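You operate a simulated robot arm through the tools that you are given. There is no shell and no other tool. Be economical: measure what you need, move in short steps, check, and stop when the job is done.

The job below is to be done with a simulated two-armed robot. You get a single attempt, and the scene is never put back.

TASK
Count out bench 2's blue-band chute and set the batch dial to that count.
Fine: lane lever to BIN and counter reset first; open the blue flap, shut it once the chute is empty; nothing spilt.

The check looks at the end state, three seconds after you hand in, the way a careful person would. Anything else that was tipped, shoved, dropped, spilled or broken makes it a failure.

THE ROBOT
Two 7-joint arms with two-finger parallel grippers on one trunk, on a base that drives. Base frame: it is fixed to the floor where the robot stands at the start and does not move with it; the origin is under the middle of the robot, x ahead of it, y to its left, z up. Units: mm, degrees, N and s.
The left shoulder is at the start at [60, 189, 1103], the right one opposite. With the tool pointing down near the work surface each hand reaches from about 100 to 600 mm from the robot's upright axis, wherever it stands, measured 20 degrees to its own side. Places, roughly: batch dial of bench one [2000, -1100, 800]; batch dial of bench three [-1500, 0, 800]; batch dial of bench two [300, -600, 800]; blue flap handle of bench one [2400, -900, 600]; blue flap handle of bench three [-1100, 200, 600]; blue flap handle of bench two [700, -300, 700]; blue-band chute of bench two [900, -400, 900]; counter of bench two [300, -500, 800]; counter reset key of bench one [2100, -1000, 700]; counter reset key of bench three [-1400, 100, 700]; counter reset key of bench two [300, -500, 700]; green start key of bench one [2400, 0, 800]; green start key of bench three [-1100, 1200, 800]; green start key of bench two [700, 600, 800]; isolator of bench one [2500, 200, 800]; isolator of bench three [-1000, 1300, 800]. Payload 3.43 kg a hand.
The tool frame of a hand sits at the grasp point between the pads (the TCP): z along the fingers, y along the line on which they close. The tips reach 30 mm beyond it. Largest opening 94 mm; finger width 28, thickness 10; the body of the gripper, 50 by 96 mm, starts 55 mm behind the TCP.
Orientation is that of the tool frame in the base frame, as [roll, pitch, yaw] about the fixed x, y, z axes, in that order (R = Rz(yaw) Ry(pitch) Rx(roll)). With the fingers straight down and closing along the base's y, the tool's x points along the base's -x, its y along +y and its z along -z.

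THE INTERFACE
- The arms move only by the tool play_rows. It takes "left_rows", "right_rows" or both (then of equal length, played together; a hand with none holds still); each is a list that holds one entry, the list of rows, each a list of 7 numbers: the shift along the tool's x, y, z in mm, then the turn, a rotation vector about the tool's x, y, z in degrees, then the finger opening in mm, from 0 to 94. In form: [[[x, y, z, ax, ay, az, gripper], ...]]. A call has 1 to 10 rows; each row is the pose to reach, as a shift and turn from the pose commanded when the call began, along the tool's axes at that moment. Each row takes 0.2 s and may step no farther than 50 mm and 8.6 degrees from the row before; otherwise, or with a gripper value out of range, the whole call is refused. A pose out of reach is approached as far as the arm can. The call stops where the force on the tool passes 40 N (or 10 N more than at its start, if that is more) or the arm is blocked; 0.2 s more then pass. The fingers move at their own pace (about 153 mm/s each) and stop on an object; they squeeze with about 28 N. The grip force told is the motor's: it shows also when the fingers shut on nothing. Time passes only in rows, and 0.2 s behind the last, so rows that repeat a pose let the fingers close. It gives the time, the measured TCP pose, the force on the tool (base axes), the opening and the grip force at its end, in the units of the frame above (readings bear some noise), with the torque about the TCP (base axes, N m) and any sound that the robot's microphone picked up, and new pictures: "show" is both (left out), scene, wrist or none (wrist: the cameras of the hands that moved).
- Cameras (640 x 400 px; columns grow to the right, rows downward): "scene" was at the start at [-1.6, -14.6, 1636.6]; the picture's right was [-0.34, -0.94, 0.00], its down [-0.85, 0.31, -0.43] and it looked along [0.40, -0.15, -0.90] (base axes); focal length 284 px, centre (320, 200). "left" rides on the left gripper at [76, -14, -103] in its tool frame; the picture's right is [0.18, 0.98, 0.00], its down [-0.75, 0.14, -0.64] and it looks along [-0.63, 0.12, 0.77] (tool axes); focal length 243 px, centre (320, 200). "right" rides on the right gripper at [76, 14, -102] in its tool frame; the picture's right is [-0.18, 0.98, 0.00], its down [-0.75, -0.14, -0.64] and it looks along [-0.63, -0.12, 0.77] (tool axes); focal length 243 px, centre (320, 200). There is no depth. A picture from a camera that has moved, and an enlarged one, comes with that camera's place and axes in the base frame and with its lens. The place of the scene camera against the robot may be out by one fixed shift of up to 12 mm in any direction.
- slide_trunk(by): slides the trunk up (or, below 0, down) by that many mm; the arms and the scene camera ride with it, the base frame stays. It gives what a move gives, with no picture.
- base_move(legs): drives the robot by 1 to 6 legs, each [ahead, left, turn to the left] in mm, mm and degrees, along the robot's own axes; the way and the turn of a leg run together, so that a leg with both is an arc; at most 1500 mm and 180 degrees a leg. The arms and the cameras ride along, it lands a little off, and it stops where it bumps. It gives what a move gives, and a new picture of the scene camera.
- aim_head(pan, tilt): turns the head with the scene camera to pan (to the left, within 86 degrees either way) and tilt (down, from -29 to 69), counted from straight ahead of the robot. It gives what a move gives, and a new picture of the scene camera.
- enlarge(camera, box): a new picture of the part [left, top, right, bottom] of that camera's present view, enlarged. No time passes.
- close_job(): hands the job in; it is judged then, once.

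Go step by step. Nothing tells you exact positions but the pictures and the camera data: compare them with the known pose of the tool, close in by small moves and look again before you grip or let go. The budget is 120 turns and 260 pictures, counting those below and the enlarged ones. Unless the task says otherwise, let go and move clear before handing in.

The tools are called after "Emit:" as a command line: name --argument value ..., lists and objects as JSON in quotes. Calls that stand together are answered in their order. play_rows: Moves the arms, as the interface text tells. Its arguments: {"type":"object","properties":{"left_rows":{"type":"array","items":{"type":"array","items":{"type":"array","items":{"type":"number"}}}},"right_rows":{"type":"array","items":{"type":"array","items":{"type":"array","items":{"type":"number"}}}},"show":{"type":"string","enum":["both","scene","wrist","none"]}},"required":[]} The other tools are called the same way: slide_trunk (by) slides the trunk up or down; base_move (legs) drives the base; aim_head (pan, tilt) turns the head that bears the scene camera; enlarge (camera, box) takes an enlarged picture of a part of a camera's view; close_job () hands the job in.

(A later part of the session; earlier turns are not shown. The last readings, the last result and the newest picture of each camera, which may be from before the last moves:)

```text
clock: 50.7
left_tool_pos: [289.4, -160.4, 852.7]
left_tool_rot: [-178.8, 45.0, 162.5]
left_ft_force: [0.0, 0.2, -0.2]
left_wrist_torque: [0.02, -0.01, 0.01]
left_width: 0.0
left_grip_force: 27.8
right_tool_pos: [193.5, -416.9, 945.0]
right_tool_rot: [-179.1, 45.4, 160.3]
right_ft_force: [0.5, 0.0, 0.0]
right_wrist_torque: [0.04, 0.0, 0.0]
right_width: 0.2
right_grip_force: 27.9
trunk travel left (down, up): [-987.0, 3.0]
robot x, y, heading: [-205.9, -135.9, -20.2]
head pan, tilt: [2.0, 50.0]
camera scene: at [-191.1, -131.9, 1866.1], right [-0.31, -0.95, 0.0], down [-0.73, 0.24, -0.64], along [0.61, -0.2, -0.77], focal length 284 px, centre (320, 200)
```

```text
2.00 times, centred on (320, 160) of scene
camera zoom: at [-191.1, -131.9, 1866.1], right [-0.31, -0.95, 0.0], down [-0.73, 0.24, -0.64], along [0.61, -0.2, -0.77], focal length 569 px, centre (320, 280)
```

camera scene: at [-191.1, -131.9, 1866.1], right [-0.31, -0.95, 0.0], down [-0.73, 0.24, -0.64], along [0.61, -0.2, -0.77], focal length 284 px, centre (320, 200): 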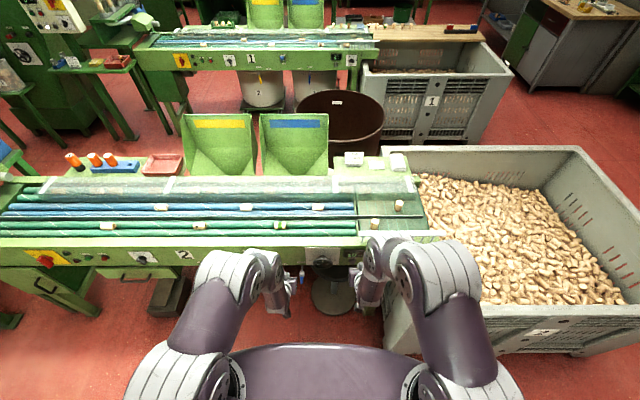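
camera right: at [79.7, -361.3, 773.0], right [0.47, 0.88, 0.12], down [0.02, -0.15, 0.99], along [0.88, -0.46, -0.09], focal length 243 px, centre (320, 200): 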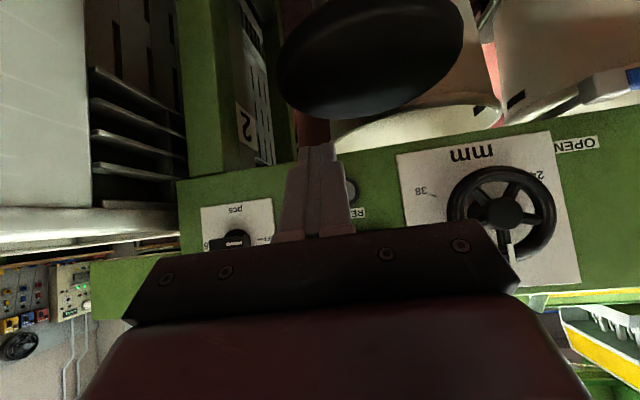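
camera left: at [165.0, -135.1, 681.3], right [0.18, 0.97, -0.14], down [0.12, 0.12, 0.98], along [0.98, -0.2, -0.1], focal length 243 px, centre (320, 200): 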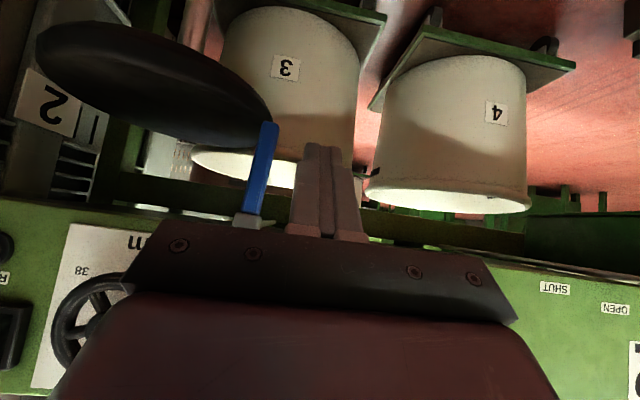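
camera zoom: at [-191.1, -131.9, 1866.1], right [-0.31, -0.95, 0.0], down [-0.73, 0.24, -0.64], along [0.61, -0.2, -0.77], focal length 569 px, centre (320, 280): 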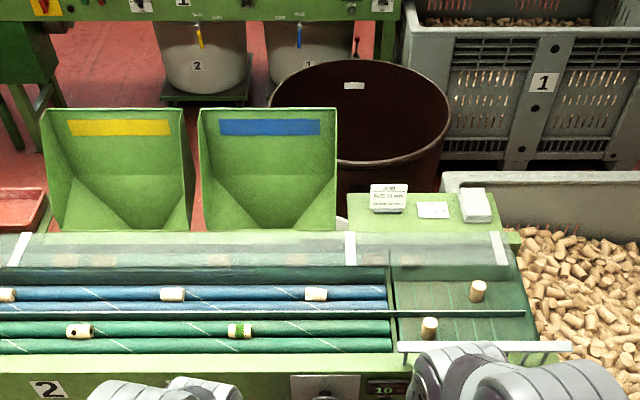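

I look closely at the blue chute bottom and the counter.

Emit:
enlarge --camera "scene" --box '[250, 110, 340, 190]'

Emit:
enlarge --camera "scene" --box '[330, 190, 450, 275]'

```text
5.00 times, centred on (295, 150) of scene
camera zoom: at [-191.1, -131.9, 1866.1], right [-0.31, -0.95, 0.0], down [-0.73, 0.24, -0.64], along [0.61, -0.2, -0.77], focal length 1422 px, centre (445, 450)
```

zoom: 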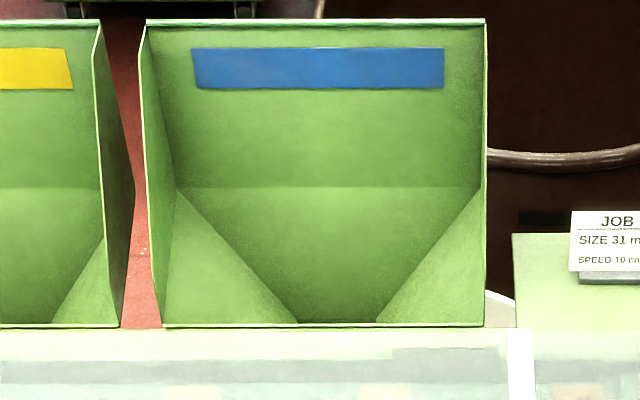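

```text
4.71 times, centred on (390, 232) of scene
camera zoom: at [-191.1, -131.9, 1866.1], right [-0.31, -0.95, 0.0], down [-0.73, 0.24, -0.64], along [0.61, -0.2, -0.77], focal length 1338 px, centre (-9, 47)
```

zoom: 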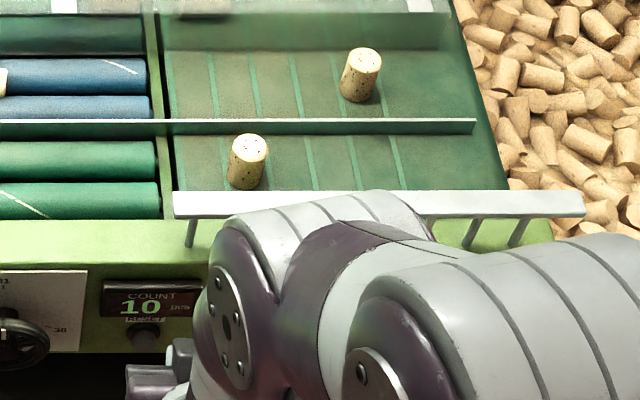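

Count 10, chute looks empty, but the very bottom is hidden by the lip. I raise the left hand and drive forward for a steeper look.

Emit:
play_rows --left_rows '[[[-30, 0, -30, 0, 0, 0, 0], [-60, 0, -60, 0, 0, 0, 0], [-92, 0, -92, 0, 0, 0, 0], [-115, 0, -115, 0, 0, 0, 0]]]' --show "none"

Emit:
base_move --legs '[[145, 0, 0]]'

Emit:
aim_head --pan 5 --tilt 50

Emit:
enlarge --camera "scene" --box '[250, 100, 370, 200]'

```text
clock: 51.7
left_tool_pos: [289.3, -158.6, 1016.2]
left_tool_rot: [-178.9, 45.0, 162.5]
left_ft_force: [-1.1, 0.8, -0.1]
left_wrist_torque: [0.01, -0.03, -0.02]
left_width: 0.0
left_grip_force: 28.1
right_tool_pos: [193.7, -417.0, 945.0]
right_tool_rot: [-179.0, 45.5, 160.3]
right_ft_force: [0.4, 0.7, -0.1]
right_wrist_torque: [-0.02, 0.0, 0.02]
right_width: 0.0
right_grip_force: 28.0
trunk travel left (down, up): [-987.0, 3.0]
robot x, y, heading: [-211.4, -134.2, -20.2]
head pan, tilt: [2.0, 50.0]
```

```text
clock: 53.0
left_tool_pos: [407.7, -202.9, 1015.4]
left_tool_rot: [-178.9, 45.2, 162.6]
left_ft_force: [0.0, 0.5, 0.7]
left_wrist_torque: [0.0, -0.02, -0.03]
left_width: 0.0
left_grip_force: 28.2
right_tool_pos: [299.6, -457.1, 940.3]
right_tool_rot: [-178.7, 44.4, 160.6]
right_ft_force: [-0.1, 0.5, -0.3]
right_wrist_torque: [0.0, 0.03, -0.01]
right_width: 0.0
right_grip_force: 28.1
trunk travel left (down, up): [-987.0, 3.0]
robot x, y, heading: [-91.5, -174.8, -20.4]
head pan, tilt: [2.0, 50.0]
stopped in leg 1: the force on the tool passed its limit at 170 N (the readings are from after the stop); the commanded pose is now the measured one
camera scene: at [-75.2, -174.4, 1866.0], right [-0.32, -0.95, 0.0], down [-0.73, 0.24, -0.64], along [0.61, -0.2, -0.77], focal length 284 px, centre (320, 200)
```

scene: 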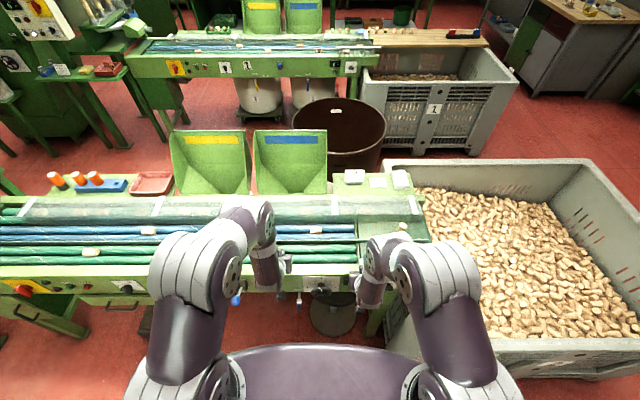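

```text
clock: 53.6
left_tool_pos: [405.4, -204.0, 1014.7]
left_tool_rot: [-178.8, 45.1, 162.5]
left_ft_force: [0.4, -0.2, -0.3]
left_wrist_torque: [-0.03, -0.03, -0.01]
left_width: 0.2
left_grip_force: 28.4
right_tool_pos: [300.2, -458.3, 941.0]
right_tool_rot: [-178.7, 44.4, 160.6]
right_ft_force: [0.6, -0.6, 0.1]
right_wrist_torque: [-0.02, 0.03, -0.02]
right_width: 0.3
right_grip_force: 28.0
trunk travel left (down, up): [-987.0, 3.0]
robot x, y, heading: [-93.4, -181.4, -20.2]
head pan, tilt: [5.0, 50.0]
camera scene: at [-74.5, -170.4, 1866.1], right [-0.27, -0.96, 0.0], down [-0.74, 0.2, -0.64], along [0.62, -0.17, -0.77], focal length 284 px, centre (320, 200)
```

scene: 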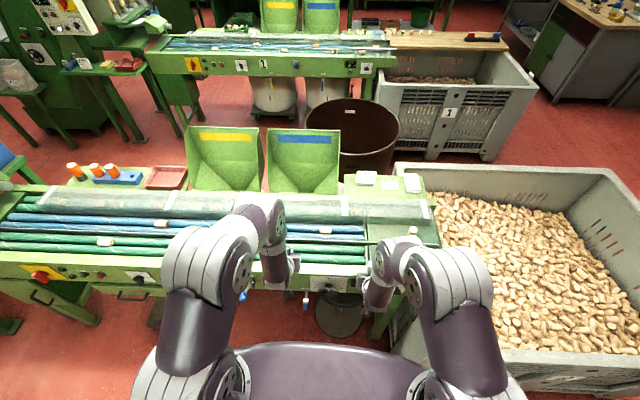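

```text
4.00 times, centred on (310, 150) of scene
camera zoom: at [-74.5, -170.4, 1866.1], right [-0.27, -0.96, 0.0], down [-0.74, 0.2, -0.64], along [0.62, -0.17, -0.77], focal length 1138 px, centre (360, 400)
```

zoom: 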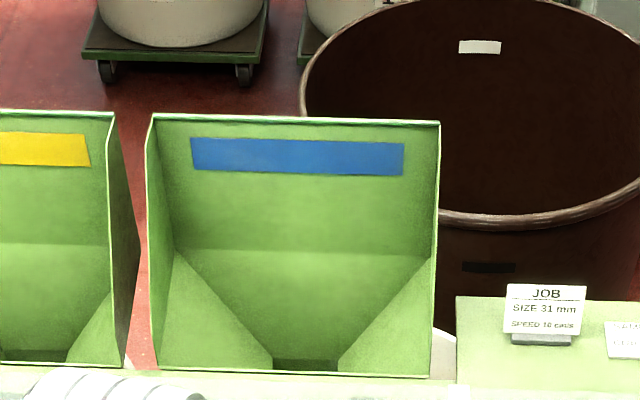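

The chute is empty (dark open slot visible). But the right hand touched something while driving; I check what.

Emit:
enlarge --camera "scene" --box '[330, 160, 470, 300]'

Emit:
enlarge --camera "right" --box '[0, 0, 640, 400]'

Emit:
enlarge --camera "left" --box '[0, 0, 640, 400]'

```text
2.86 times, centred on (400, 230) of scene
camera zoom: at [-74.5, -170.4, 1866.1], right [-0.27, -0.96, 0.0], down [-0.74, 0.2, -0.64], along [0.62, -0.17, -0.77], focal length 813 px, centre (91, 114)
```

zoom: 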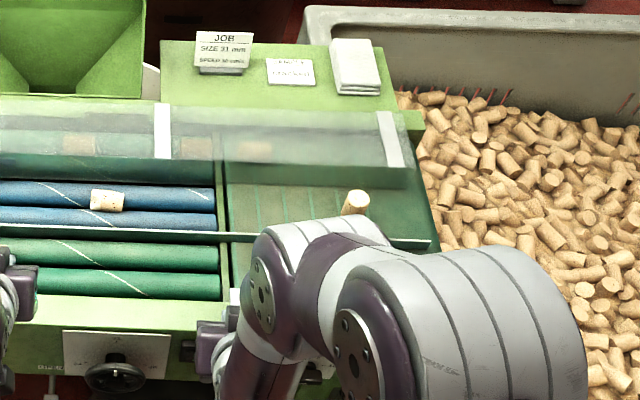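

```text
1.00 times, centred on (320, 200) of right (not enlarged: the box is as wide or as high as the picture)
camera zoom: at [187.2, -400.7, 960.5], right [0.46, 0.88, 0.11], down [0.04, -0.15, 0.99], along [0.88, -0.45, -0.1], focal length 243 px, centre (320, 200)
```

zoom: 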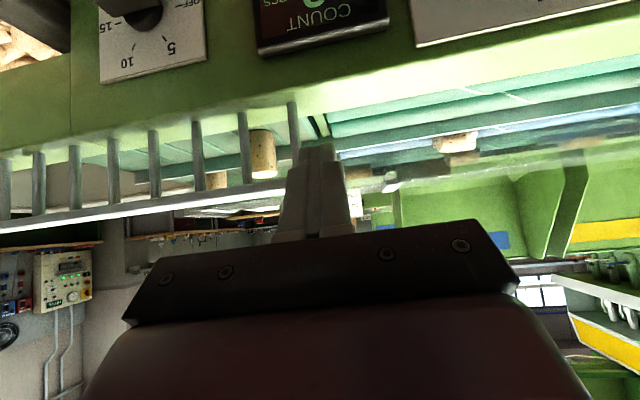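

```text
1.00 times, centred on (320, 200) of left (not enlarged: the box is as wide or as high as the picture)
camera zoom: at [282.6, -176.4, 1035.2], right [0.19, 0.97, -0.15], down [0.12, 0.12, 0.98], along [0.97, -0.2, -0.1], focal length 243 px, centre (320, 200)
```

zoom: 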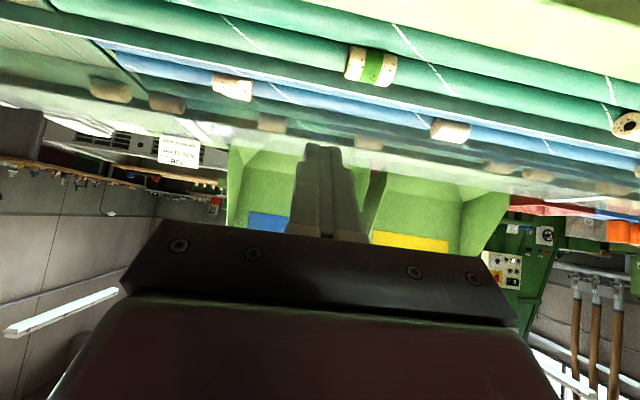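

The right fingertip met the end of the guard rail; both standing corks are still up. I drive back and check.

Emit:
base_move --legs '[[-125, 0, 0]]'

Emit:
enlarge --camera "scene" --box '[330, 170, 490, 280]'

```text
clock: 54.9
left_tool_pos: [290.0, -159.8, 1015.1]
left_tool_rot: [-178.7, 45.0, 162.3]
left_ft_force: [0.4, -0.7, -0.4]
left_wrist_torque: [-0.03, -0.02, 0.01]
left_width: 0.0
left_grip_force: 28.1
right_tool_pos: [183.0, -415.5, 939.1]
right_tool_rot: [-178.8, 44.3, 160.5]
right_ft_force: [0.5, 1.1, 0.8]
right_wrist_torque: [0.03, -0.04, 0.0]
right_width: 0.3
right_grip_force: 27.9
trunk travel left (down, up): [-987.0, 3.0]
robot x, y, heading: [-210.6, -132.8, -20.1]
head pan, tilt: [5.0, 50.0]
camera scene: at [-191.2, -127.3, 1866.1], right [-0.27, -0.96, 0.0], down [-0.74, 0.2, -0.64], along [0.62, -0.17, -0.77], focal length 284 px, centre (320, 200)
```

scene: 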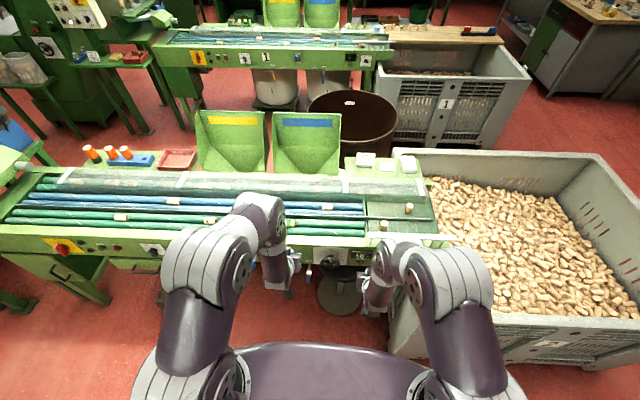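

```text
3.64 times, centred on (410, 225) of scene
camera zoom: at [-191.2, -127.3, 1866.1], right [-0.27, -0.96, 0.0], down [-0.74, 0.2, -0.64], along [0.62, -0.17, -0.77], focal length 1034 px, centre (-7, 109)
```

zoom: 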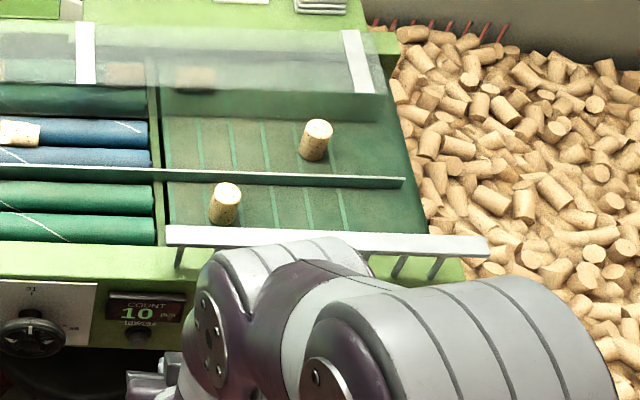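

Everything is intact and the counter reads 10. I lower the trunk again and put the left finger on the right side of the hanging handle to shut it.

Emit:
slide_trunk --by -190

Emit:
play_rows --left_rows '[[[10, -15, 22, 0, 0, 0, 0], [30, -30, 44, 0, 0, 0, 0], [50, -45, 66, 0, 0, 0, 0], [70, -60, 88, 0, 0, 0, 0], [90, -75, 110, 0, 0, 0, 0], [110, -85, 132, 0, 0, 0, 0], [127, -89, 153, 0, 0, 0, 0]]]' --right_rows '[[[5, -10, -5, 0, 0, 0, 0], [10, -20, -10, 0, 0, 0, 0], [15, -30, -15, 0, 0, 0, 0], [20, -40, -20, 0, 0, 0, 0], [25, -50, -25, 0, 0, 0, 0], [30, -60, -30, 0, 0, 0, 0], [30, -60, -30, 0, 0, 0, 0]]]' --show "both"

```text
clock: 57.0
left_tool_pos: [288.0, -160.4, 826.0]
left_tool_rot: [-178.8, 45.0, 162.3]
left_ft_force: [0.4, 0.1, 0.3]
left_wrist_torque: [0.02, 0.01, -0.01]
left_width: 0.0
left_grip_force: 28.0
right_tool_pos: [181.0, -414.8, 751.5]
right_tool_rot: [-178.8, 44.4, 160.4]
right_ft_force: [-0.5, 0.5, -0.4]
right_wrist_torque: [-0.02, -0.02, 0.0]
right_width: 0.0
right_grip_force: 28.4
trunk travel left (down, up): [-797.0, 193.0]
robot x, y, heading: [-212.9, -130.5, -20.4]
head pan, tilt: [5.0, 50.0]
```

```text
clock: 58.6
left_tool_pos: [276.3, -251.1, 629.9]
left_tool_rot: [-178.7, 45.1, 162.5]
left_ft_force: [0.5, -0.2, -0.1]
left_wrist_torque: [-0.02, -0.01, 0.03]
left_width: 0.4
left_grip_force: 27.7
right_tool_pos: [119.7, -456.2, 752.0]
right_tool_rot: [-178.7, 44.4, 160.6]
right_ft_force: [-0.7, -0.2, 0.1]
right_wrist_torque: [0.03, 0.0, 0.0]
right_width: 0.0
right_grip_force: 27.9
trunk travel left (down, up): [-797.0, 193.0]
robot x, y, heading: [-209.7, -128.8, -20.7]
head pan, tilt: [5.0, 50.0]
camera scene: at [-193.2, -125.9, 1676.2], right [-0.27, -0.96, 0.0], down [-0.74, 0.2, -0.64], along [0.62, -0.17, -0.77], focal length 284 px, centre (320, 200)
camera right: at [6.4, -398.8, 771.6], right [0.47, 0.88, 0.11], down [0.04, -0.15, 0.99], along [0.88, -0.46, -0.1], focal length 243 px, centre (320, 200)
camera left: at [151.7, -225.8, 648.6], right [0.19, 0.97, -0.15], down [0.12, 0.12, 0.98], along [0.97, -0.2, -0.1], focal length 243 px, centre (320, 200)
```

scene: 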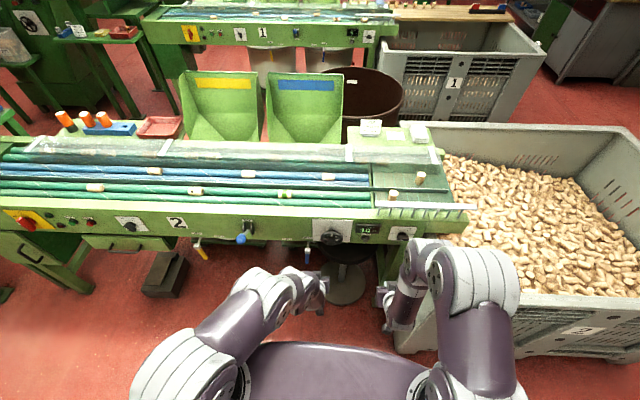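
right: 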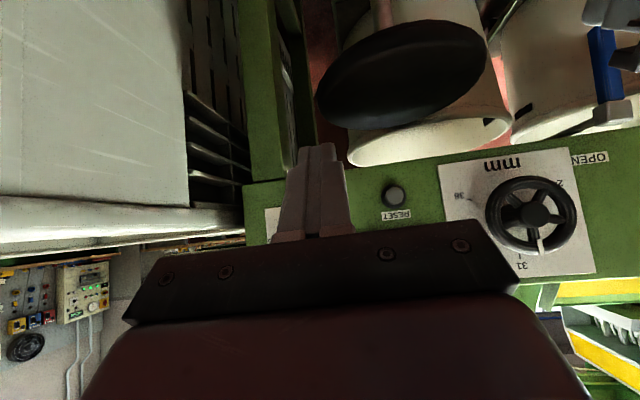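
left: 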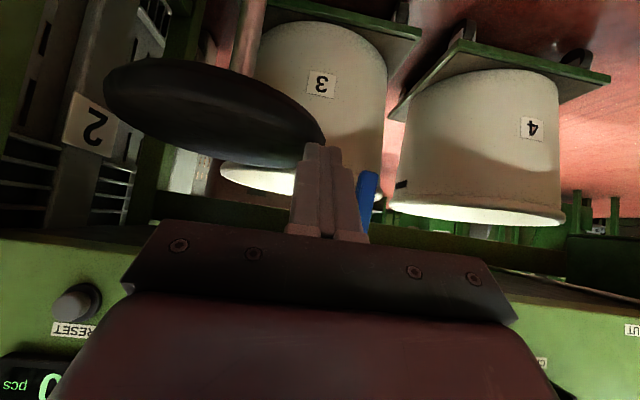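

I move forward alongside the handle, then push it left.

Emit:
play_rows --left_rows '[[[-23, 0, 23, 0, 0, 0, 0], [-46.7, 0, 46.7, 0, 0, 0, 0], [-45, 10, 48, 0, 0, 0, 0], [-44.5, 20, 49.5, 0, 0, 0, 0], [-43, 28, 51.5, 0, 0, 0, 0], [-43, 35, 52, 0, 0, 0, 0], [-43.5, 43, 52, 0, 0, 0, 0], [-44, 52, 52.5, 0, 0, 0, 0]]]' --show "wrist"

```text
clock: 59.2
left_tool_pos: [307.0, -282.2, 639.0]
left_tool_rot: [178.9, 41.2, 157.8]
left_ft_force: [-0.8, -1.0, 0.5]
left_wrist_torque: [0.01, -0.02, 0.02]
left_width: 0.2
left_grip_force: 28.5
right_tool_pos: [119.0, -455.9, 751.8]
right_tool_rot: [-178.8, 44.4, 160.4]
right_ft_force: [0.4, -0.8, 0.2]
right_wrist_torque: [0.0, -0.02, -0.01]
right_width: 0.0
right_grip_force: 28.5
trunk travel left (down, up): [-797.0, 193.0]
robot x, y, heading: [-210.9, -136.5, -20.3]
head pan, tilt: [5.0, 50.0]
stopped in row 3 (left hand): the arm was blocked; the commanded pose is now the measured one
camera left: at [185.7, -250.5, 665.6], right [0.23, 0.97, -0.11], down [0.18, 0.07, 0.98], along [0.96, -0.25, -0.16], focal length 243 px, centre (320, 200)
```

left: 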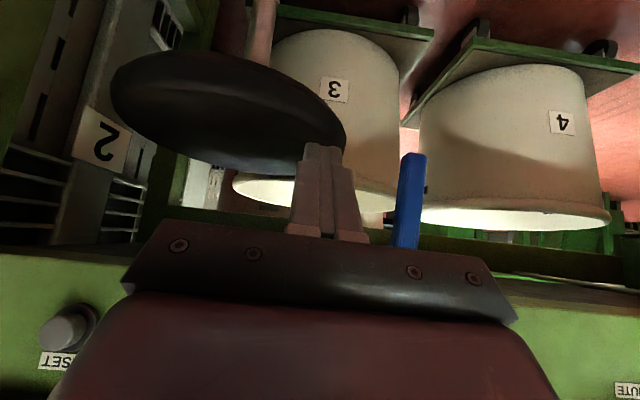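

The left arm is cramped this far right. I retract it, shift left, then move the base right by 130 mm for a comfortable reach.

Emit:
play_rows --left_rows '[[[20, 0, -22, 0, 0, 0, 0], [42, 0, -45, 0, 0, 0, 0], [50, 30, -65, 0, 0, 0, 0], [50, 70, -75, 0, 0, 0, 0], [50, 110, -75, 0, 0, 0, 0]]]' --show "none"

Emit:
base_move --legs '[[0, -130, 0]]'

```text
clock: 60.4
left_tool_pos: [265.7, -145.8, 660.6]
left_tool_rot: [179.0, 40.9, 157.8]
left_ft_force: [0.1, -0.7, -0.3]
left_wrist_torque: [0.0, -0.01, -0.01]
left_width: 0.0
left_grip_force: 28.7
right_tool_pos: [119.9, -455.9, 750.9]
right_tool_rot: [-178.7, 44.4, 160.6]
right_ft_force: [0.6, 0.8, 0.6]
right_wrist_torque: [-0.04, -0.01, 0.01]
right_width: 0.1
right_grip_force: 27.6
trunk travel left (down, up): [-797.0, 193.0]
robot x, y, heading: [-211.1, -135.0, -20.6]
head pan, tilt: [5.0, 50.0]
```

```text
clock: 61.7
left_tool_pos: [220.1, -270.3, 661.1]
left_tool_rot: [178.9, 41.0, 157.7]
left_ft_force: [0.1, 0.4, -0.8]
left_wrist_torque: [-0.03, 0.01, 0.0]
left_width: 0.0
left_grip_force: 28.5
right_tool_pos: [74.1, -579.5, 752.0]
right_tool_rot: [-178.7, 44.4, 160.4]
right_ft_force: [0.8, 0.2, -1.0]
right_wrist_torque: [0.02, -0.02, 0.01]
right_width: 0.0
right_grip_force: 27.4
trunk travel left (down, up): [-797.0, 193.0]
robot x, y, heading: [-257.8, -260.3, -20.8]
head pan, tilt: [5.0, 50.0]
camera scene: at [-239.4, -248.9, 1676.1], right [-0.27, -0.96, 0.0], down [-0.74, 0.21, -0.64], along [0.62, -0.17, -0.77], focal length 284 px, centre (320, 200)
```

scene: 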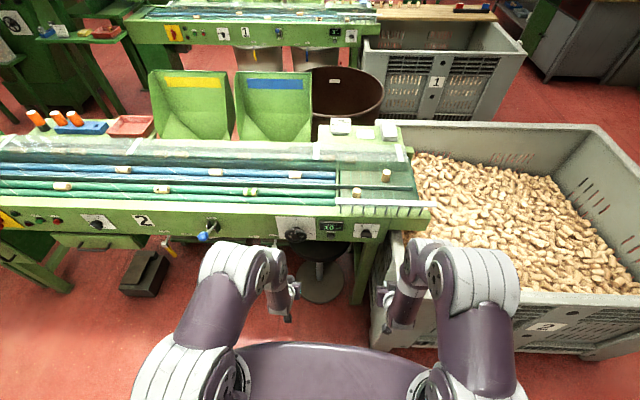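

Now the left hand goes down and forward on the right side of the handle.

Emit:
play_rows --left_rows '[[[10, 20, 12, 0, 0, 0, 0], [21, 40, 25, 0, 0, 0, 0], [-5, 41, 48, 0, 0, 0, 0], [-30, 42, 70, 0, 0, 0, 0], [-50, 43, 87, 0, 0, 0, 0], [-62, 43, 98, 0, 0, 0, 0]]]' --show "both"

```text
clock: 63.1
left_tool_pos: [340.1, -270.6, 629.2]
left_tool_rot: [178.8, 41.0, 157.7]
left_ft_force: [0.4, -0.1, 0.9]
left_wrist_torque: [-0.01, 0.02, -0.01]
left_width: 0.3
left_grip_force: 28.3
right_tool_pos: [73.7, -580.1, 750.5]
right_tool_rot: [-178.9, 44.4, 160.4]
right_ft_force: [0.3, -0.5, 0.7]
right_wrist_torque: [-0.03, -0.01, -0.01]
right_width: 0.0
right_grip_force: 28.1
trunk travel left (down, up): [-797.0, 193.0]
robot x, y, heading: [-260.5, -256.7, -20.5]
head pan, tilt: [5.0, 50.0]
camera scene: at [-239.2, -248.7, 1676.1], right [-0.27, -0.96, 0.0], down [-0.74, 0.21, -0.64], along [0.62, -0.17, -0.77], focal length 284 px, centre (320, 200)
camera left: at [219.0, -239.3, 656.9], right [0.23, 0.97, -0.11], down [0.18, 0.06, 0.98], along [0.95, -0.25, -0.16], focal length 243 px, centre (320, 200)
```

scene: 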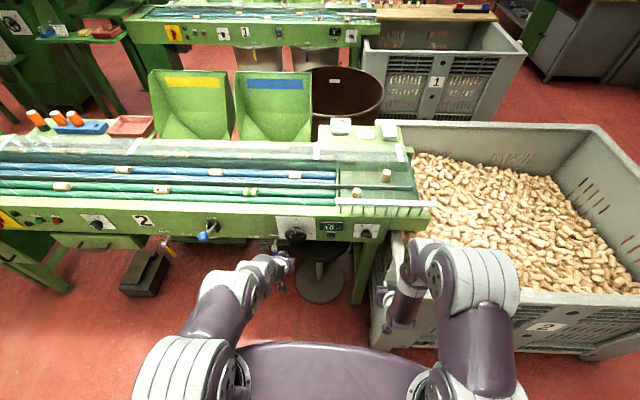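
left: 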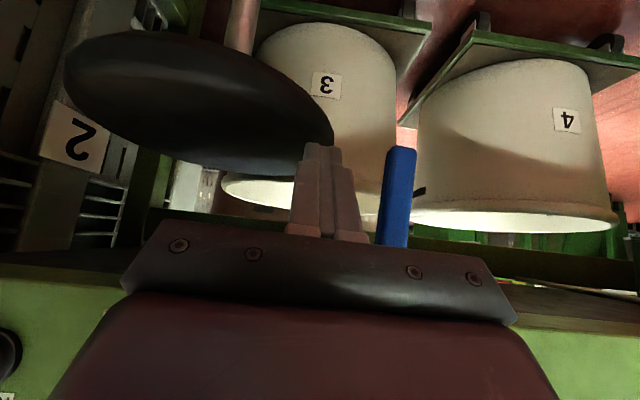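

Positioned. I push the handle left and up along its arc.

Emit:
play_rows --left_rows '[[[2, 20, 2, 0, 0, 0, 0], [4.7, 35, 3.2, 0, 0, 0, 0], [4.8, 51.5, 2.5, 0, 0, 0, 0], [2, 68, -1.8, 0, 0, 0, 0], [-3.7, 83.5, -9.4, 0, 0, 0, 0]]]' --show "wrist"

```text
clock: 64.3
left_tool_pos: [365.2, -189.5, 640.2]
left_tool_rot: [178.9, 40.7, 157.8]
left_ft_force: [-8.1, 3.0, -2.8]
left_wrist_torque: [-0.09, -0.14, 0.15]
left_width: 0.1
left_grip_force: 28.0
right_tool_pos: [71.6, -580.1, 751.8]
right_tool_rot: [-178.9, 44.6, 160.4]
right_ft_force: [0.1, -0.4, 0.4]
right_wrist_torque: [-0.05, -0.01, -0.01]
right_width: 0.3
right_grip_force: 27.9
trunk travel left (down, up): [-797.0, 193.0]
robot x, y, heading: [-259.6, -255.0, -20.6]
head pan, tilt: [5.0, 50.0]
camera left: at [244.0, -158.9, 667.5], right [0.23, 0.97, -0.11], down [0.19, 0.06, 0.98], along [0.95, -0.25, -0.17], focal length 243 px, centre (320, 200)
```

left: 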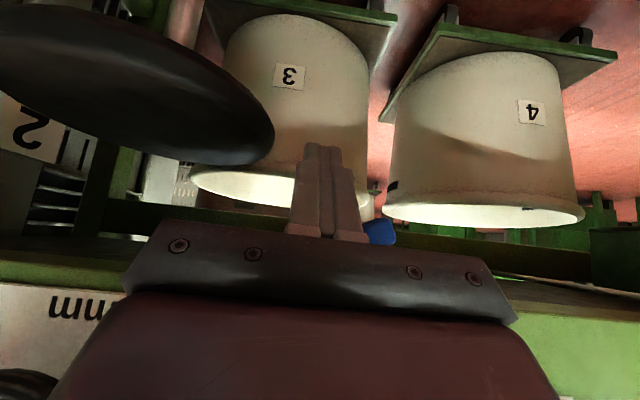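

It is following. I lift it on to horizontal.

Emit:
play_rows --left_rows '[[[-4.6, 7, -5.3, 0, 0, 0, 0], [-9.2, 13, -10.6, 0, 0, 0, 0], [-13, 16, -15, 0, 0, 0, 0], [-16.5, 19, -19, 0, 0, 0, 0], [-18.5, 20, -21.3, 0, 0, 0, 0], [-20.5, 21, -23.5, 0, 0, 0, 0]]]' --show "both"

Emit:
enlarge --camera "scene" --box '[180, 190, 340, 290]'

```text
clock: 65.9
left_tool_pos: [367.7, -173.4, 667.8]
left_tool_rot: [179.1, 40.1, 157.8]
left_ft_force: [-1.6, 1.5, -3.8]
left_wrist_torque: [-0.01, -0.02, 0.02]
left_width: 0.0
left_grip_force: 27.9
right_tool_pos: [70.9, -579.6, 752.5]
right_tool_rot: [-178.8, 44.5, 160.5]
right_ft_force: [0.0, -0.8, 0.6]
right_wrist_torque: [-0.01, 0.02, -0.03]
right_width: 0.0
right_grip_force: 28.1
trunk travel left (down, up): [-797.0, 193.0]
robot x, y, heading: [-257.0, -252.9, -20.7]
head pan, tilt: [5.0, 50.0]
stopped in row 6 (left hand): the force on the tool passed its limit at 41 N (the readings are from after the stop); the commanded pose is now the measured one
camera scene: at [-240.8, -248.8, 1676.8], right [-0.27, -0.96, 0.0], down [-0.74, 0.21, -0.64], along [0.62, -0.17, -0.77], focal length 284 px, centre (320, 200)
camera left: at [246.7, -140.9, 696.8], right [0.23, 0.97, -0.11], down [0.2, 0.06, 0.98], along [0.95, -0.25, -0.18], focal length 243 px, centre (320, 200)
```

scene: 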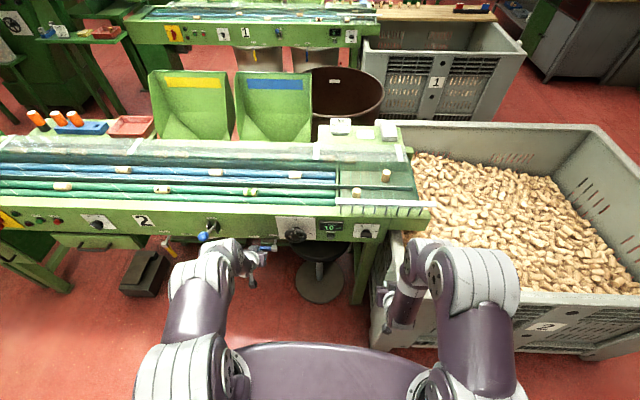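
left: 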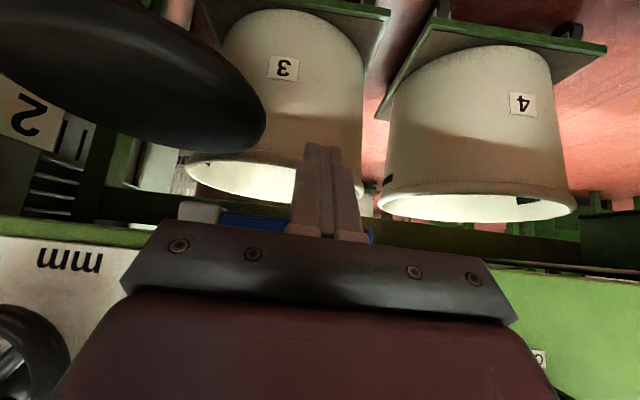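

```text
4.00 times, centred on (260, 240) of scene
camera zoom: at [-240.8, -248.8, 1676.8], right [-0.27, -0.96, 0.0], down [-0.74, 0.21, -0.64], along [0.62, -0.17, -0.77], focal length 1138 px, centre (560, 40)
```

zoom: 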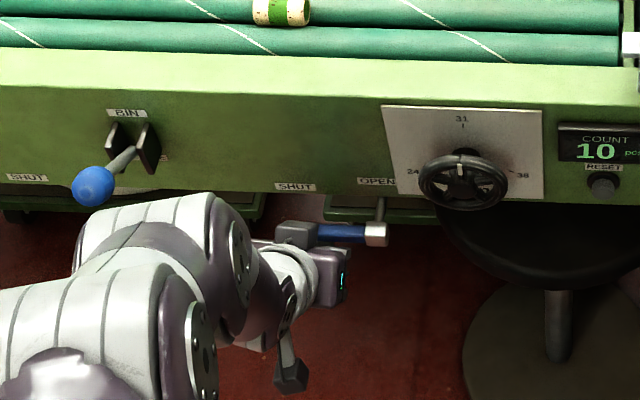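

The handle is at its SHUT stop and the counter still reads 10. I withdraw the left hand and verify.

Emit:
play_rows --left_rows '[[[8, 0, 9, 0, 0, 0, 0], [30, 0, -11, 0, 0, 0, 0], [53, 0, -31, 0, 0, 0, 0], [76, 10, -51, 0, 0, 0, 0], [80, 40, -60, 0, 0, 0, 0]]]' --show "wrist"

Emit:
enlarge --camera "scene" --box '[180, 190, 400, 290]'

```text
clock: 67.1
left_tool_pos: [291.7, -98.7, 660.8]
left_tool_rot: [179.2, 40.2, 157.7]
left_ft_force: [0.4, 0.2, -0.2]
left_wrist_torque: [0.04, -0.02, 0.01]
left_width: 0.0
left_grip_force: 28.2
right_tool_pos: [72.9, -579.8, 752.6]
right_tool_rot: [-178.6, 44.5, 160.4]
right_ft_force: [0.3, 0.8, 0.6]
right_wrist_torque: [0.05, -0.01, 0.0]
right_width: 0.0
right_grip_force: 28.0
trunk travel left (down, up): [-797.0, 193.0]
robot x, y, heading: [-260.4, -257.4, -20.6]
head pan, tilt: [5.0, 50.0]
camera left: at [170.5, -66.3, 690.8], right [0.23, 0.97, -0.11], down [0.2, 0.06, 0.98], along [0.95, -0.25, -0.18], focal length 243 px, centre (320, 200)
```

left: 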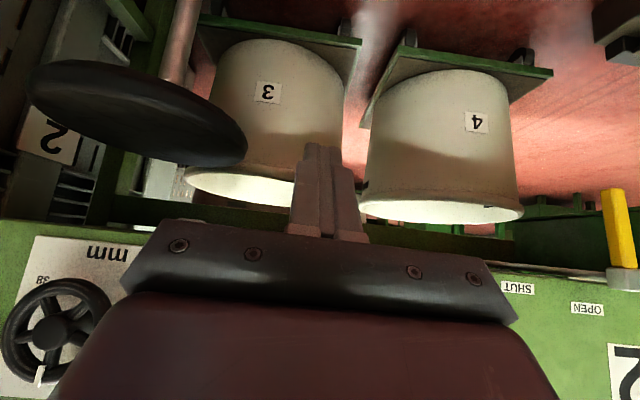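

```text
2.91 times, centred on (290, 240) of scene
camera zoom: at [-239.4, -247.4, 1676.1], right [-0.27, -0.96, 0.0], down [-0.74, 0.21, -0.64], along [0.62, -0.17, -0.77], focal length 828 px, centre (407, 84)
```

zoom: 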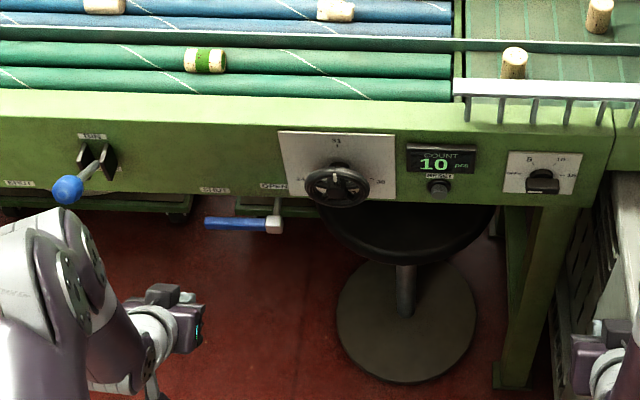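

Flap shut, counter 10. Now the dial: look closely at it.

Emit:
enlarge --camera "scene" --box '[345, 220, 395, 260]'

Emit:
enlarge --camera "right" --box '[120, 60, 440, 260]'

```text
10.00 times, centred on (370, 240) of scene
camera zoom: at [-239.4, -247.4, 1676.1], right [-0.27, -0.96, 0.0], down [-0.74, 0.21, -0.64], along [0.62, -0.17, -0.77], focal length 2844 px, centre (-180, -200)
```

zoom: 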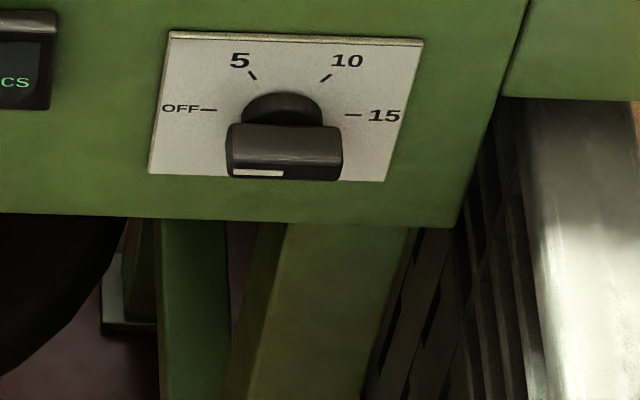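

```text
2.00 times, centred on (280, 160) of right
camera zoom: at [-40.3, -521.4, 771.7], right [0.47, 0.88, 0.11], down [0.04, -0.15, 0.99], along [0.88, -0.46, -0.1], focal length 485 px, centre (400, 280)
```

zoom: 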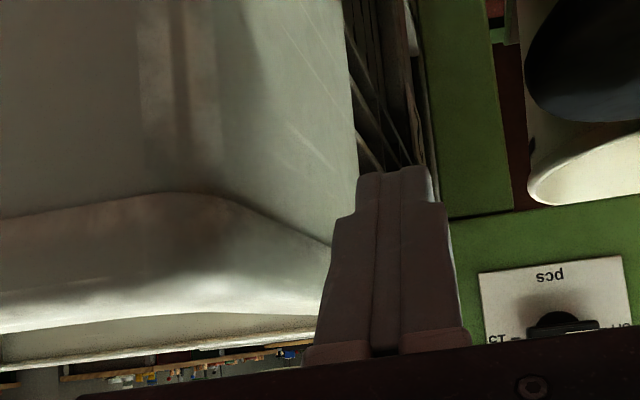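

The white mark shows the pointer at OFF (left); 10 is 120° clockwise. I bring the right hand in front of the knob with the fingers horizontal.

Emit:
play_rows --right_rows '[[[-7, 20, 0, 0, -7, 0, 0], [-20, 40, 4, 0, -14, 0, 0], [-32, 55, 8, 0, -21, 0, 0], [-44, 65, 12, 0, -28, 0, 0], [-55, 76, 15, 0, -35, 0, 30], [-66, 76, 18, 0, -42, 0, 60]]]' --show "both"

```text
clock: 68.5
left_tool_pos: [291.1, -99.3, 662.0]
left_tool_rot: [179.1, 40.2, 157.7]
left_ft_force: [-0.4, 0.3, 0.8]
left_wrist_torque: [0.01, -0.02, -0.02]
left_width: 0.1
left_grip_force: 28.3
right_tool_pos: [156.8, -529.4, 783.9]
right_tool_rot: [-166.2, 86.4, 173.3]
right_ft_force: [0.1, -0.5, 0.1]
right_wrist_torque: [-0.03, -0.05, 0.01]
right_width: 60.1
right_grip_force: 0.0
trunk travel left (down, up): [-797.0, 193.0]
robot x, y, heading: [-256.6, -254.7, -20.6]
head pan, tilt: [5.0, 50.0]
camera scene: at [-239.4, -249.5, 1676.2], right [-0.27, -0.96, 0.0], down [-0.74, 0.21, -0.64], along [0.62, -0.17, -0.77], focal length 284 px, centre (320, 200)
camera right: at [61.2, -479.7, 714.2], right [0.36, 0.92, 0.17], down [-0.6, 0.09, 0.79], along [0.71, -0.38, 0.59], focal length 243 px, centre (320, 200)
```

scene: 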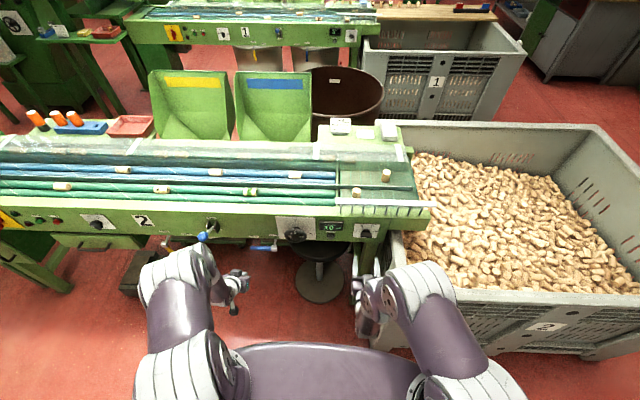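
right: 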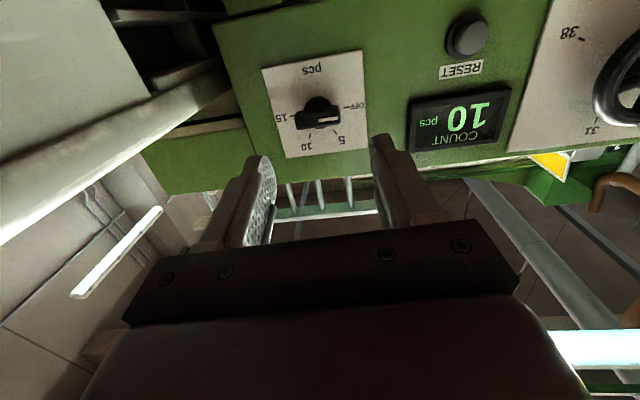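

The hand is horizontal and lined up. I roll it −90° so the fingers close above and below the bar knob.

Emit:
play_rows --right_rows '[[[0, 0, 0, 0, 0, -8.5, 60], [0, 0, 0, 0, 0, -17, 60], [0, 0, 0, 0, 0, -25.5, 60], [0, 0, 0, 0, 0, -34, 60], [0, 0, 0, 0, 0, -42.5, 60], [0, 0, 0, 0, 0, -51, 60], [0, 0, 0, 0, 0, -59.5, 60], [0, 0, 0, 0, 0, -68, 60], [0, 0, 0, 0, 0, -76.5, 60], [0, 0, 0, 0, 0, -85, 60]]]' --show "both"

```text
clock: 70.7
left_tool_pos: [290.4, -100.6, 661.5]
left_tool_rot: [179.1, 40.2, 157.8]
left_ft_force: [-0.7, 0.1, -0.4]
left_wrist_torque: [0.01, 0.0, 0.0]
left_width: 0.0
left_grip_force: 27.8
right_tool_pos: [155.7, -528.7, 783.3]
right_tool_rot: [-93.7, 4.0, -110.8]
right_ft_force: [-0.5, -0.6, 0.1]
right_wrist_torque: [0.05, 0.01, 0.04]
right_width: 60.2
right_grip_force: 0.1
trunk travel left (down, up): [-797.0, 193.0]
robot x, y, heading: [-257.8, -255.6, -20.6]
head pan, tilt: [5.0, 50.0]
camera scene: at [-239.5, -248.9, 1676.1], right [-0.27, -0.96, 0.0], down [-0.74, 0.21, -0.64], along [0.62, -0.17, -0.77], focal length 284 px, centre (320, 200)
camera right: at [32.3, -562.6, 770.8], right [0.03, 0.26, -0.97], down [-0.33, 0.92, 0.23], along [0.94, 0.31, 0.11], focal length 243 px, centre (320, 200)
```

scene: 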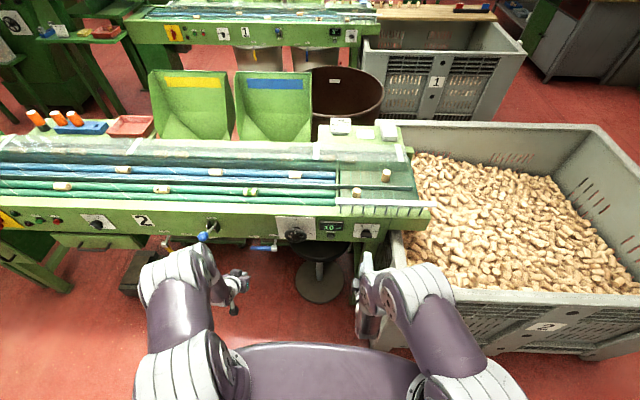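
right: 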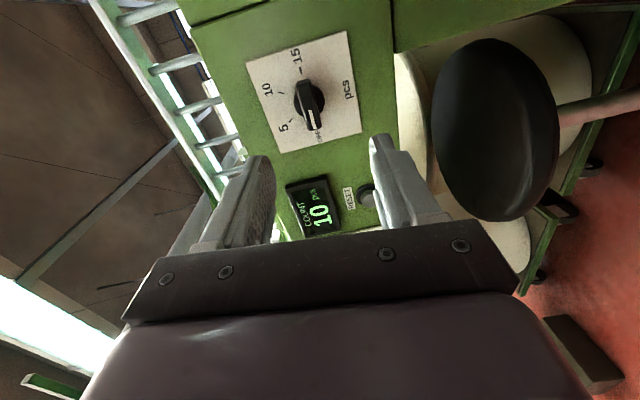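

The knob is at about [275,-579,783]. I fine-align and approach to short of it.

Emit:
play_rows --right_rows '[[[4, -1.5, 25, 1.8, 0, -2, 55], [7.5, -3, 50, 3.7, 0, -4, 50], [7.5, -4, 70, 3.7, 0, -4, 50], [7.5, -4, 70, 3.7, 0, -4, 50]]]' --show "both"

Emit:
enlarge --camera "right" --box '[200, 20, 440, 240]'

Emit:
enlarge --camera "scene" --box '[330, 205, 410, 285]'

```text
clock: 71.7
left_tool_pos: [291.0, -98.5, 661.7]
left_tool_rot: [179.1, 40.2, 157.8]
left_ft_force: [-0.3, 0.1, -0.2]
left_wrist_torque: [-0.01, 0.04, 0.02]
left_width: 0.0
left_grip_force: 28.4
right_tool_pos: [219.0, -561.2, 782.0]
right_tool_rot: [-89.8, 0.0, -110.7]
right_ft_force: [0.4, -0.3, 0.8]
right_wrist_torque: [0.01, 0.02, 0.0]
right_width: 50.0
right_grip_force: 0.0
trunk travel left (down, up): [-797.0, 193.0]
robot x, y, heading: [-260.4, -251.8, -20.6]
head pan, tilt: [5.0, 50.0]
camera scene: at [-239.7, -248.8, 1676.1], right [-0.27, -0.96, 0.0], down [-0.74, 0.21, -0.64], along [0.62, -0.17, -0.77], focal length 284 px, centre (320, 200)
camera right: at [96.0, -596.8, 767.3], right [0.07, 0.17, -0.98], down [-0.33, 0.93, 0.14], along [0.94, 0.32, 0.12], focal length 243 px, centre (320, 200)
```

scene: 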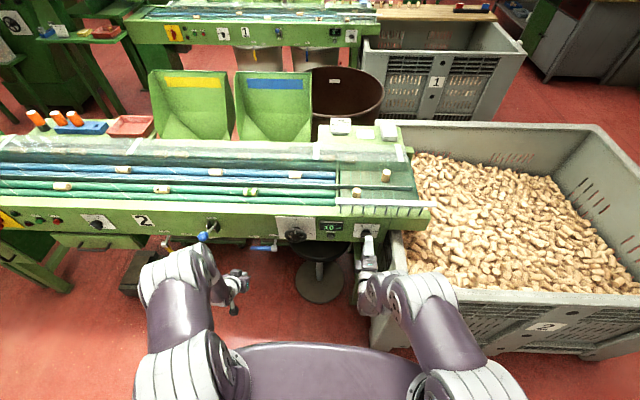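
right: 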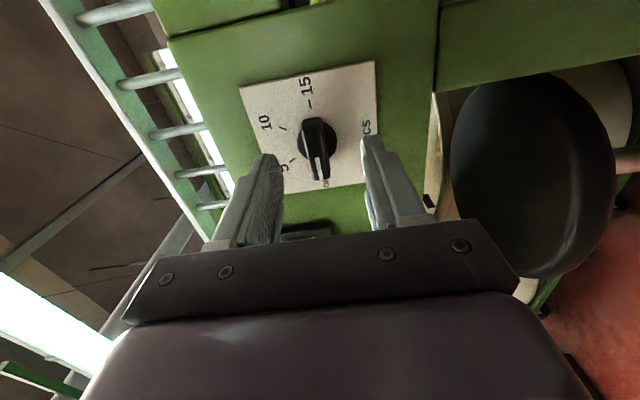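

```text
1.82 times, centred on (320, 130) of right
camera zoom: at [96.0, -596.8, 767.3], right [0.07, 0.17, -0.98], down [-0.33, 0.93, 0.14], along [0.94, 0.32, 0.12], focal length 441 px, centre (320, 327)
```

zoom: 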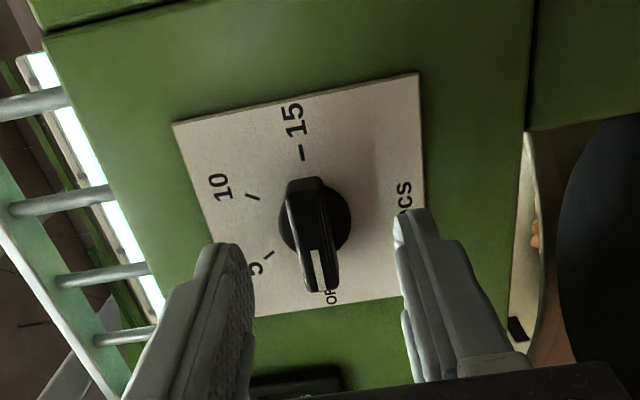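

```text
5.00 times, centred on (370, 245) of scene
camera zoom: at [-239.7, -248.8, 1676.1], right [-0.27, -0.96, 0.0], down [-0.74, 0.21, -0.64], along [0.62, -0.17, -0.77], focal length 1422 px, centre (70, -25)
```

zoom: 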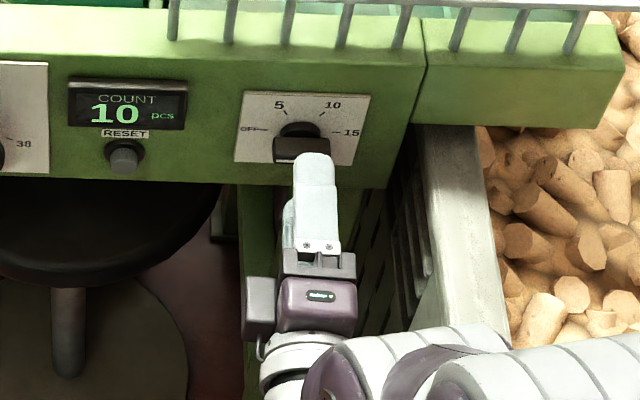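

Knob front is at about n=432 in line with the fingers. I move in ~22 mm and close.

Emit:
play_rows --right_rows '[[[0, 0, 8, 0, 0, 0, 50], [0, 0, 15, 0, 0, 0, 50], [0, 0, 22, 0, 0, 0, 50], [0, 0, 22, 0, 0, 0, 50]]]' --show "both"

Emit:
enlarge --camera "right" --box '[200, 20, 440, 240]'

Emit:
enlarge --camera "scene" --box '[330, 205, 410, 285]'

```text
clock: 72.7
left_tool_pos: [290.6, -98.9, 661.6]
left_tool_rot: [179.1, 40.3, 157.7]
left_ft_force: [0.3, -0.8, 1.2]
left_wrist_torque: [-0.01, -0.02, 0.02]
left_width: 0.0
left_grip_force: 28.1
right_tool_pos: [239.3, -568.2, 782.5]
right_tool_rot: [-90.1, 0.1, -110.8]
right_ft_force: [0.0, 0.0, -0.1]
right_wrist_torque: [-0.04, 0.03, 0.0]
right_width: 50.0
right_grip_force: 0.1
trunk travel left (down, up): [-797.0, 193.0]
robot x, y, heading: [-256.8, -256.1, -20.6]
head pan, tilt: [5.0, 50.0]
camera scene: at [-239.6, -248.8, 1676.1], right [-0.27, -0.96, 0.0], down [-0.74, 0.21, -0.64], along [0.62, -0.17, -0.77], focal length 284 px, centre (320, 200)
camera right: at [116.2, -603.5, 768.0], right [0.07, 0.17, -0.98], down [-0.33, 0.93, 0.14], along [0.94, 0.32, 0.12], focal length 243 px, centre (320, 200)
```

scene: 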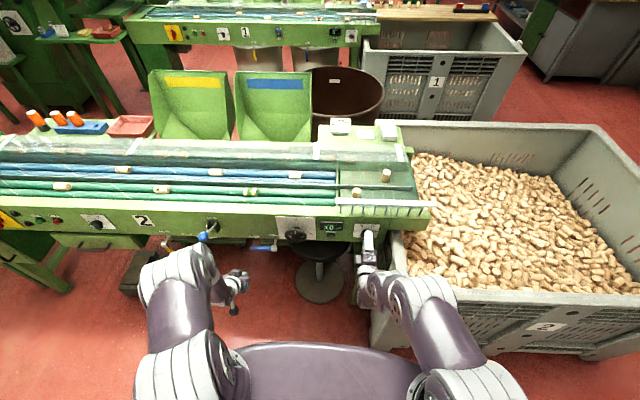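
right: 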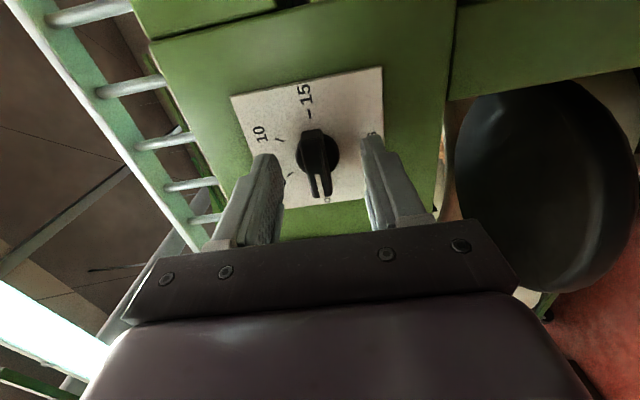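

```text
1.82 times, centred on (320, 130) of right
camera zoom: at [116.2, -603.5, 768.0], right [0.07, 0.17, -0.98], down [-0.33, 0.93, 0.14], along [0.94, 0.32, 0.12], focal length 441 px, centre (320, 327)
```

zoom: 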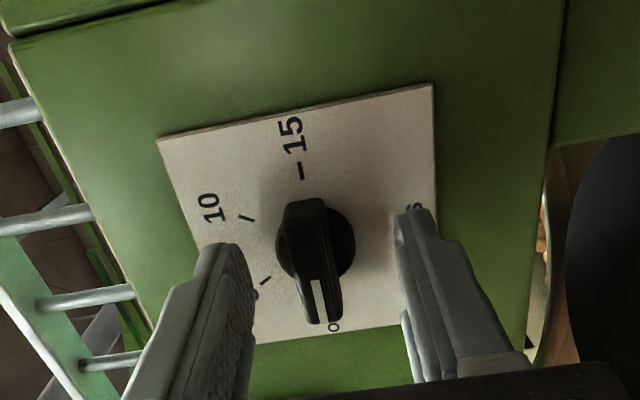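

```text
5.00 times, centred on (370, 245) of scene
camera zoom: at [-239.6, -248.8, 1676.1], right [-0.27, -0.96, 0.0], down [-0.74, 0.21, -0.64], along [0.62, -0.17, -0.77], focal length 1422 px, centre (70, -25)
```

zoom: 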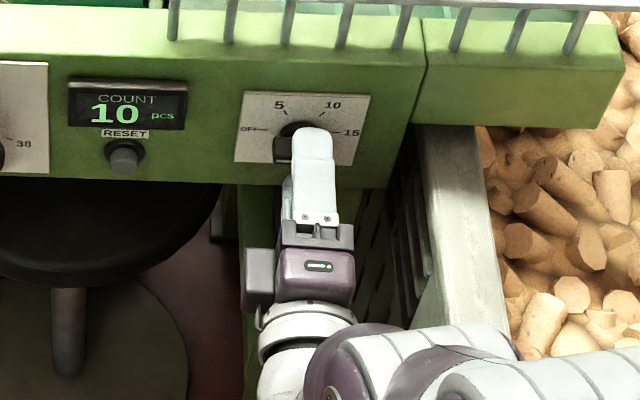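

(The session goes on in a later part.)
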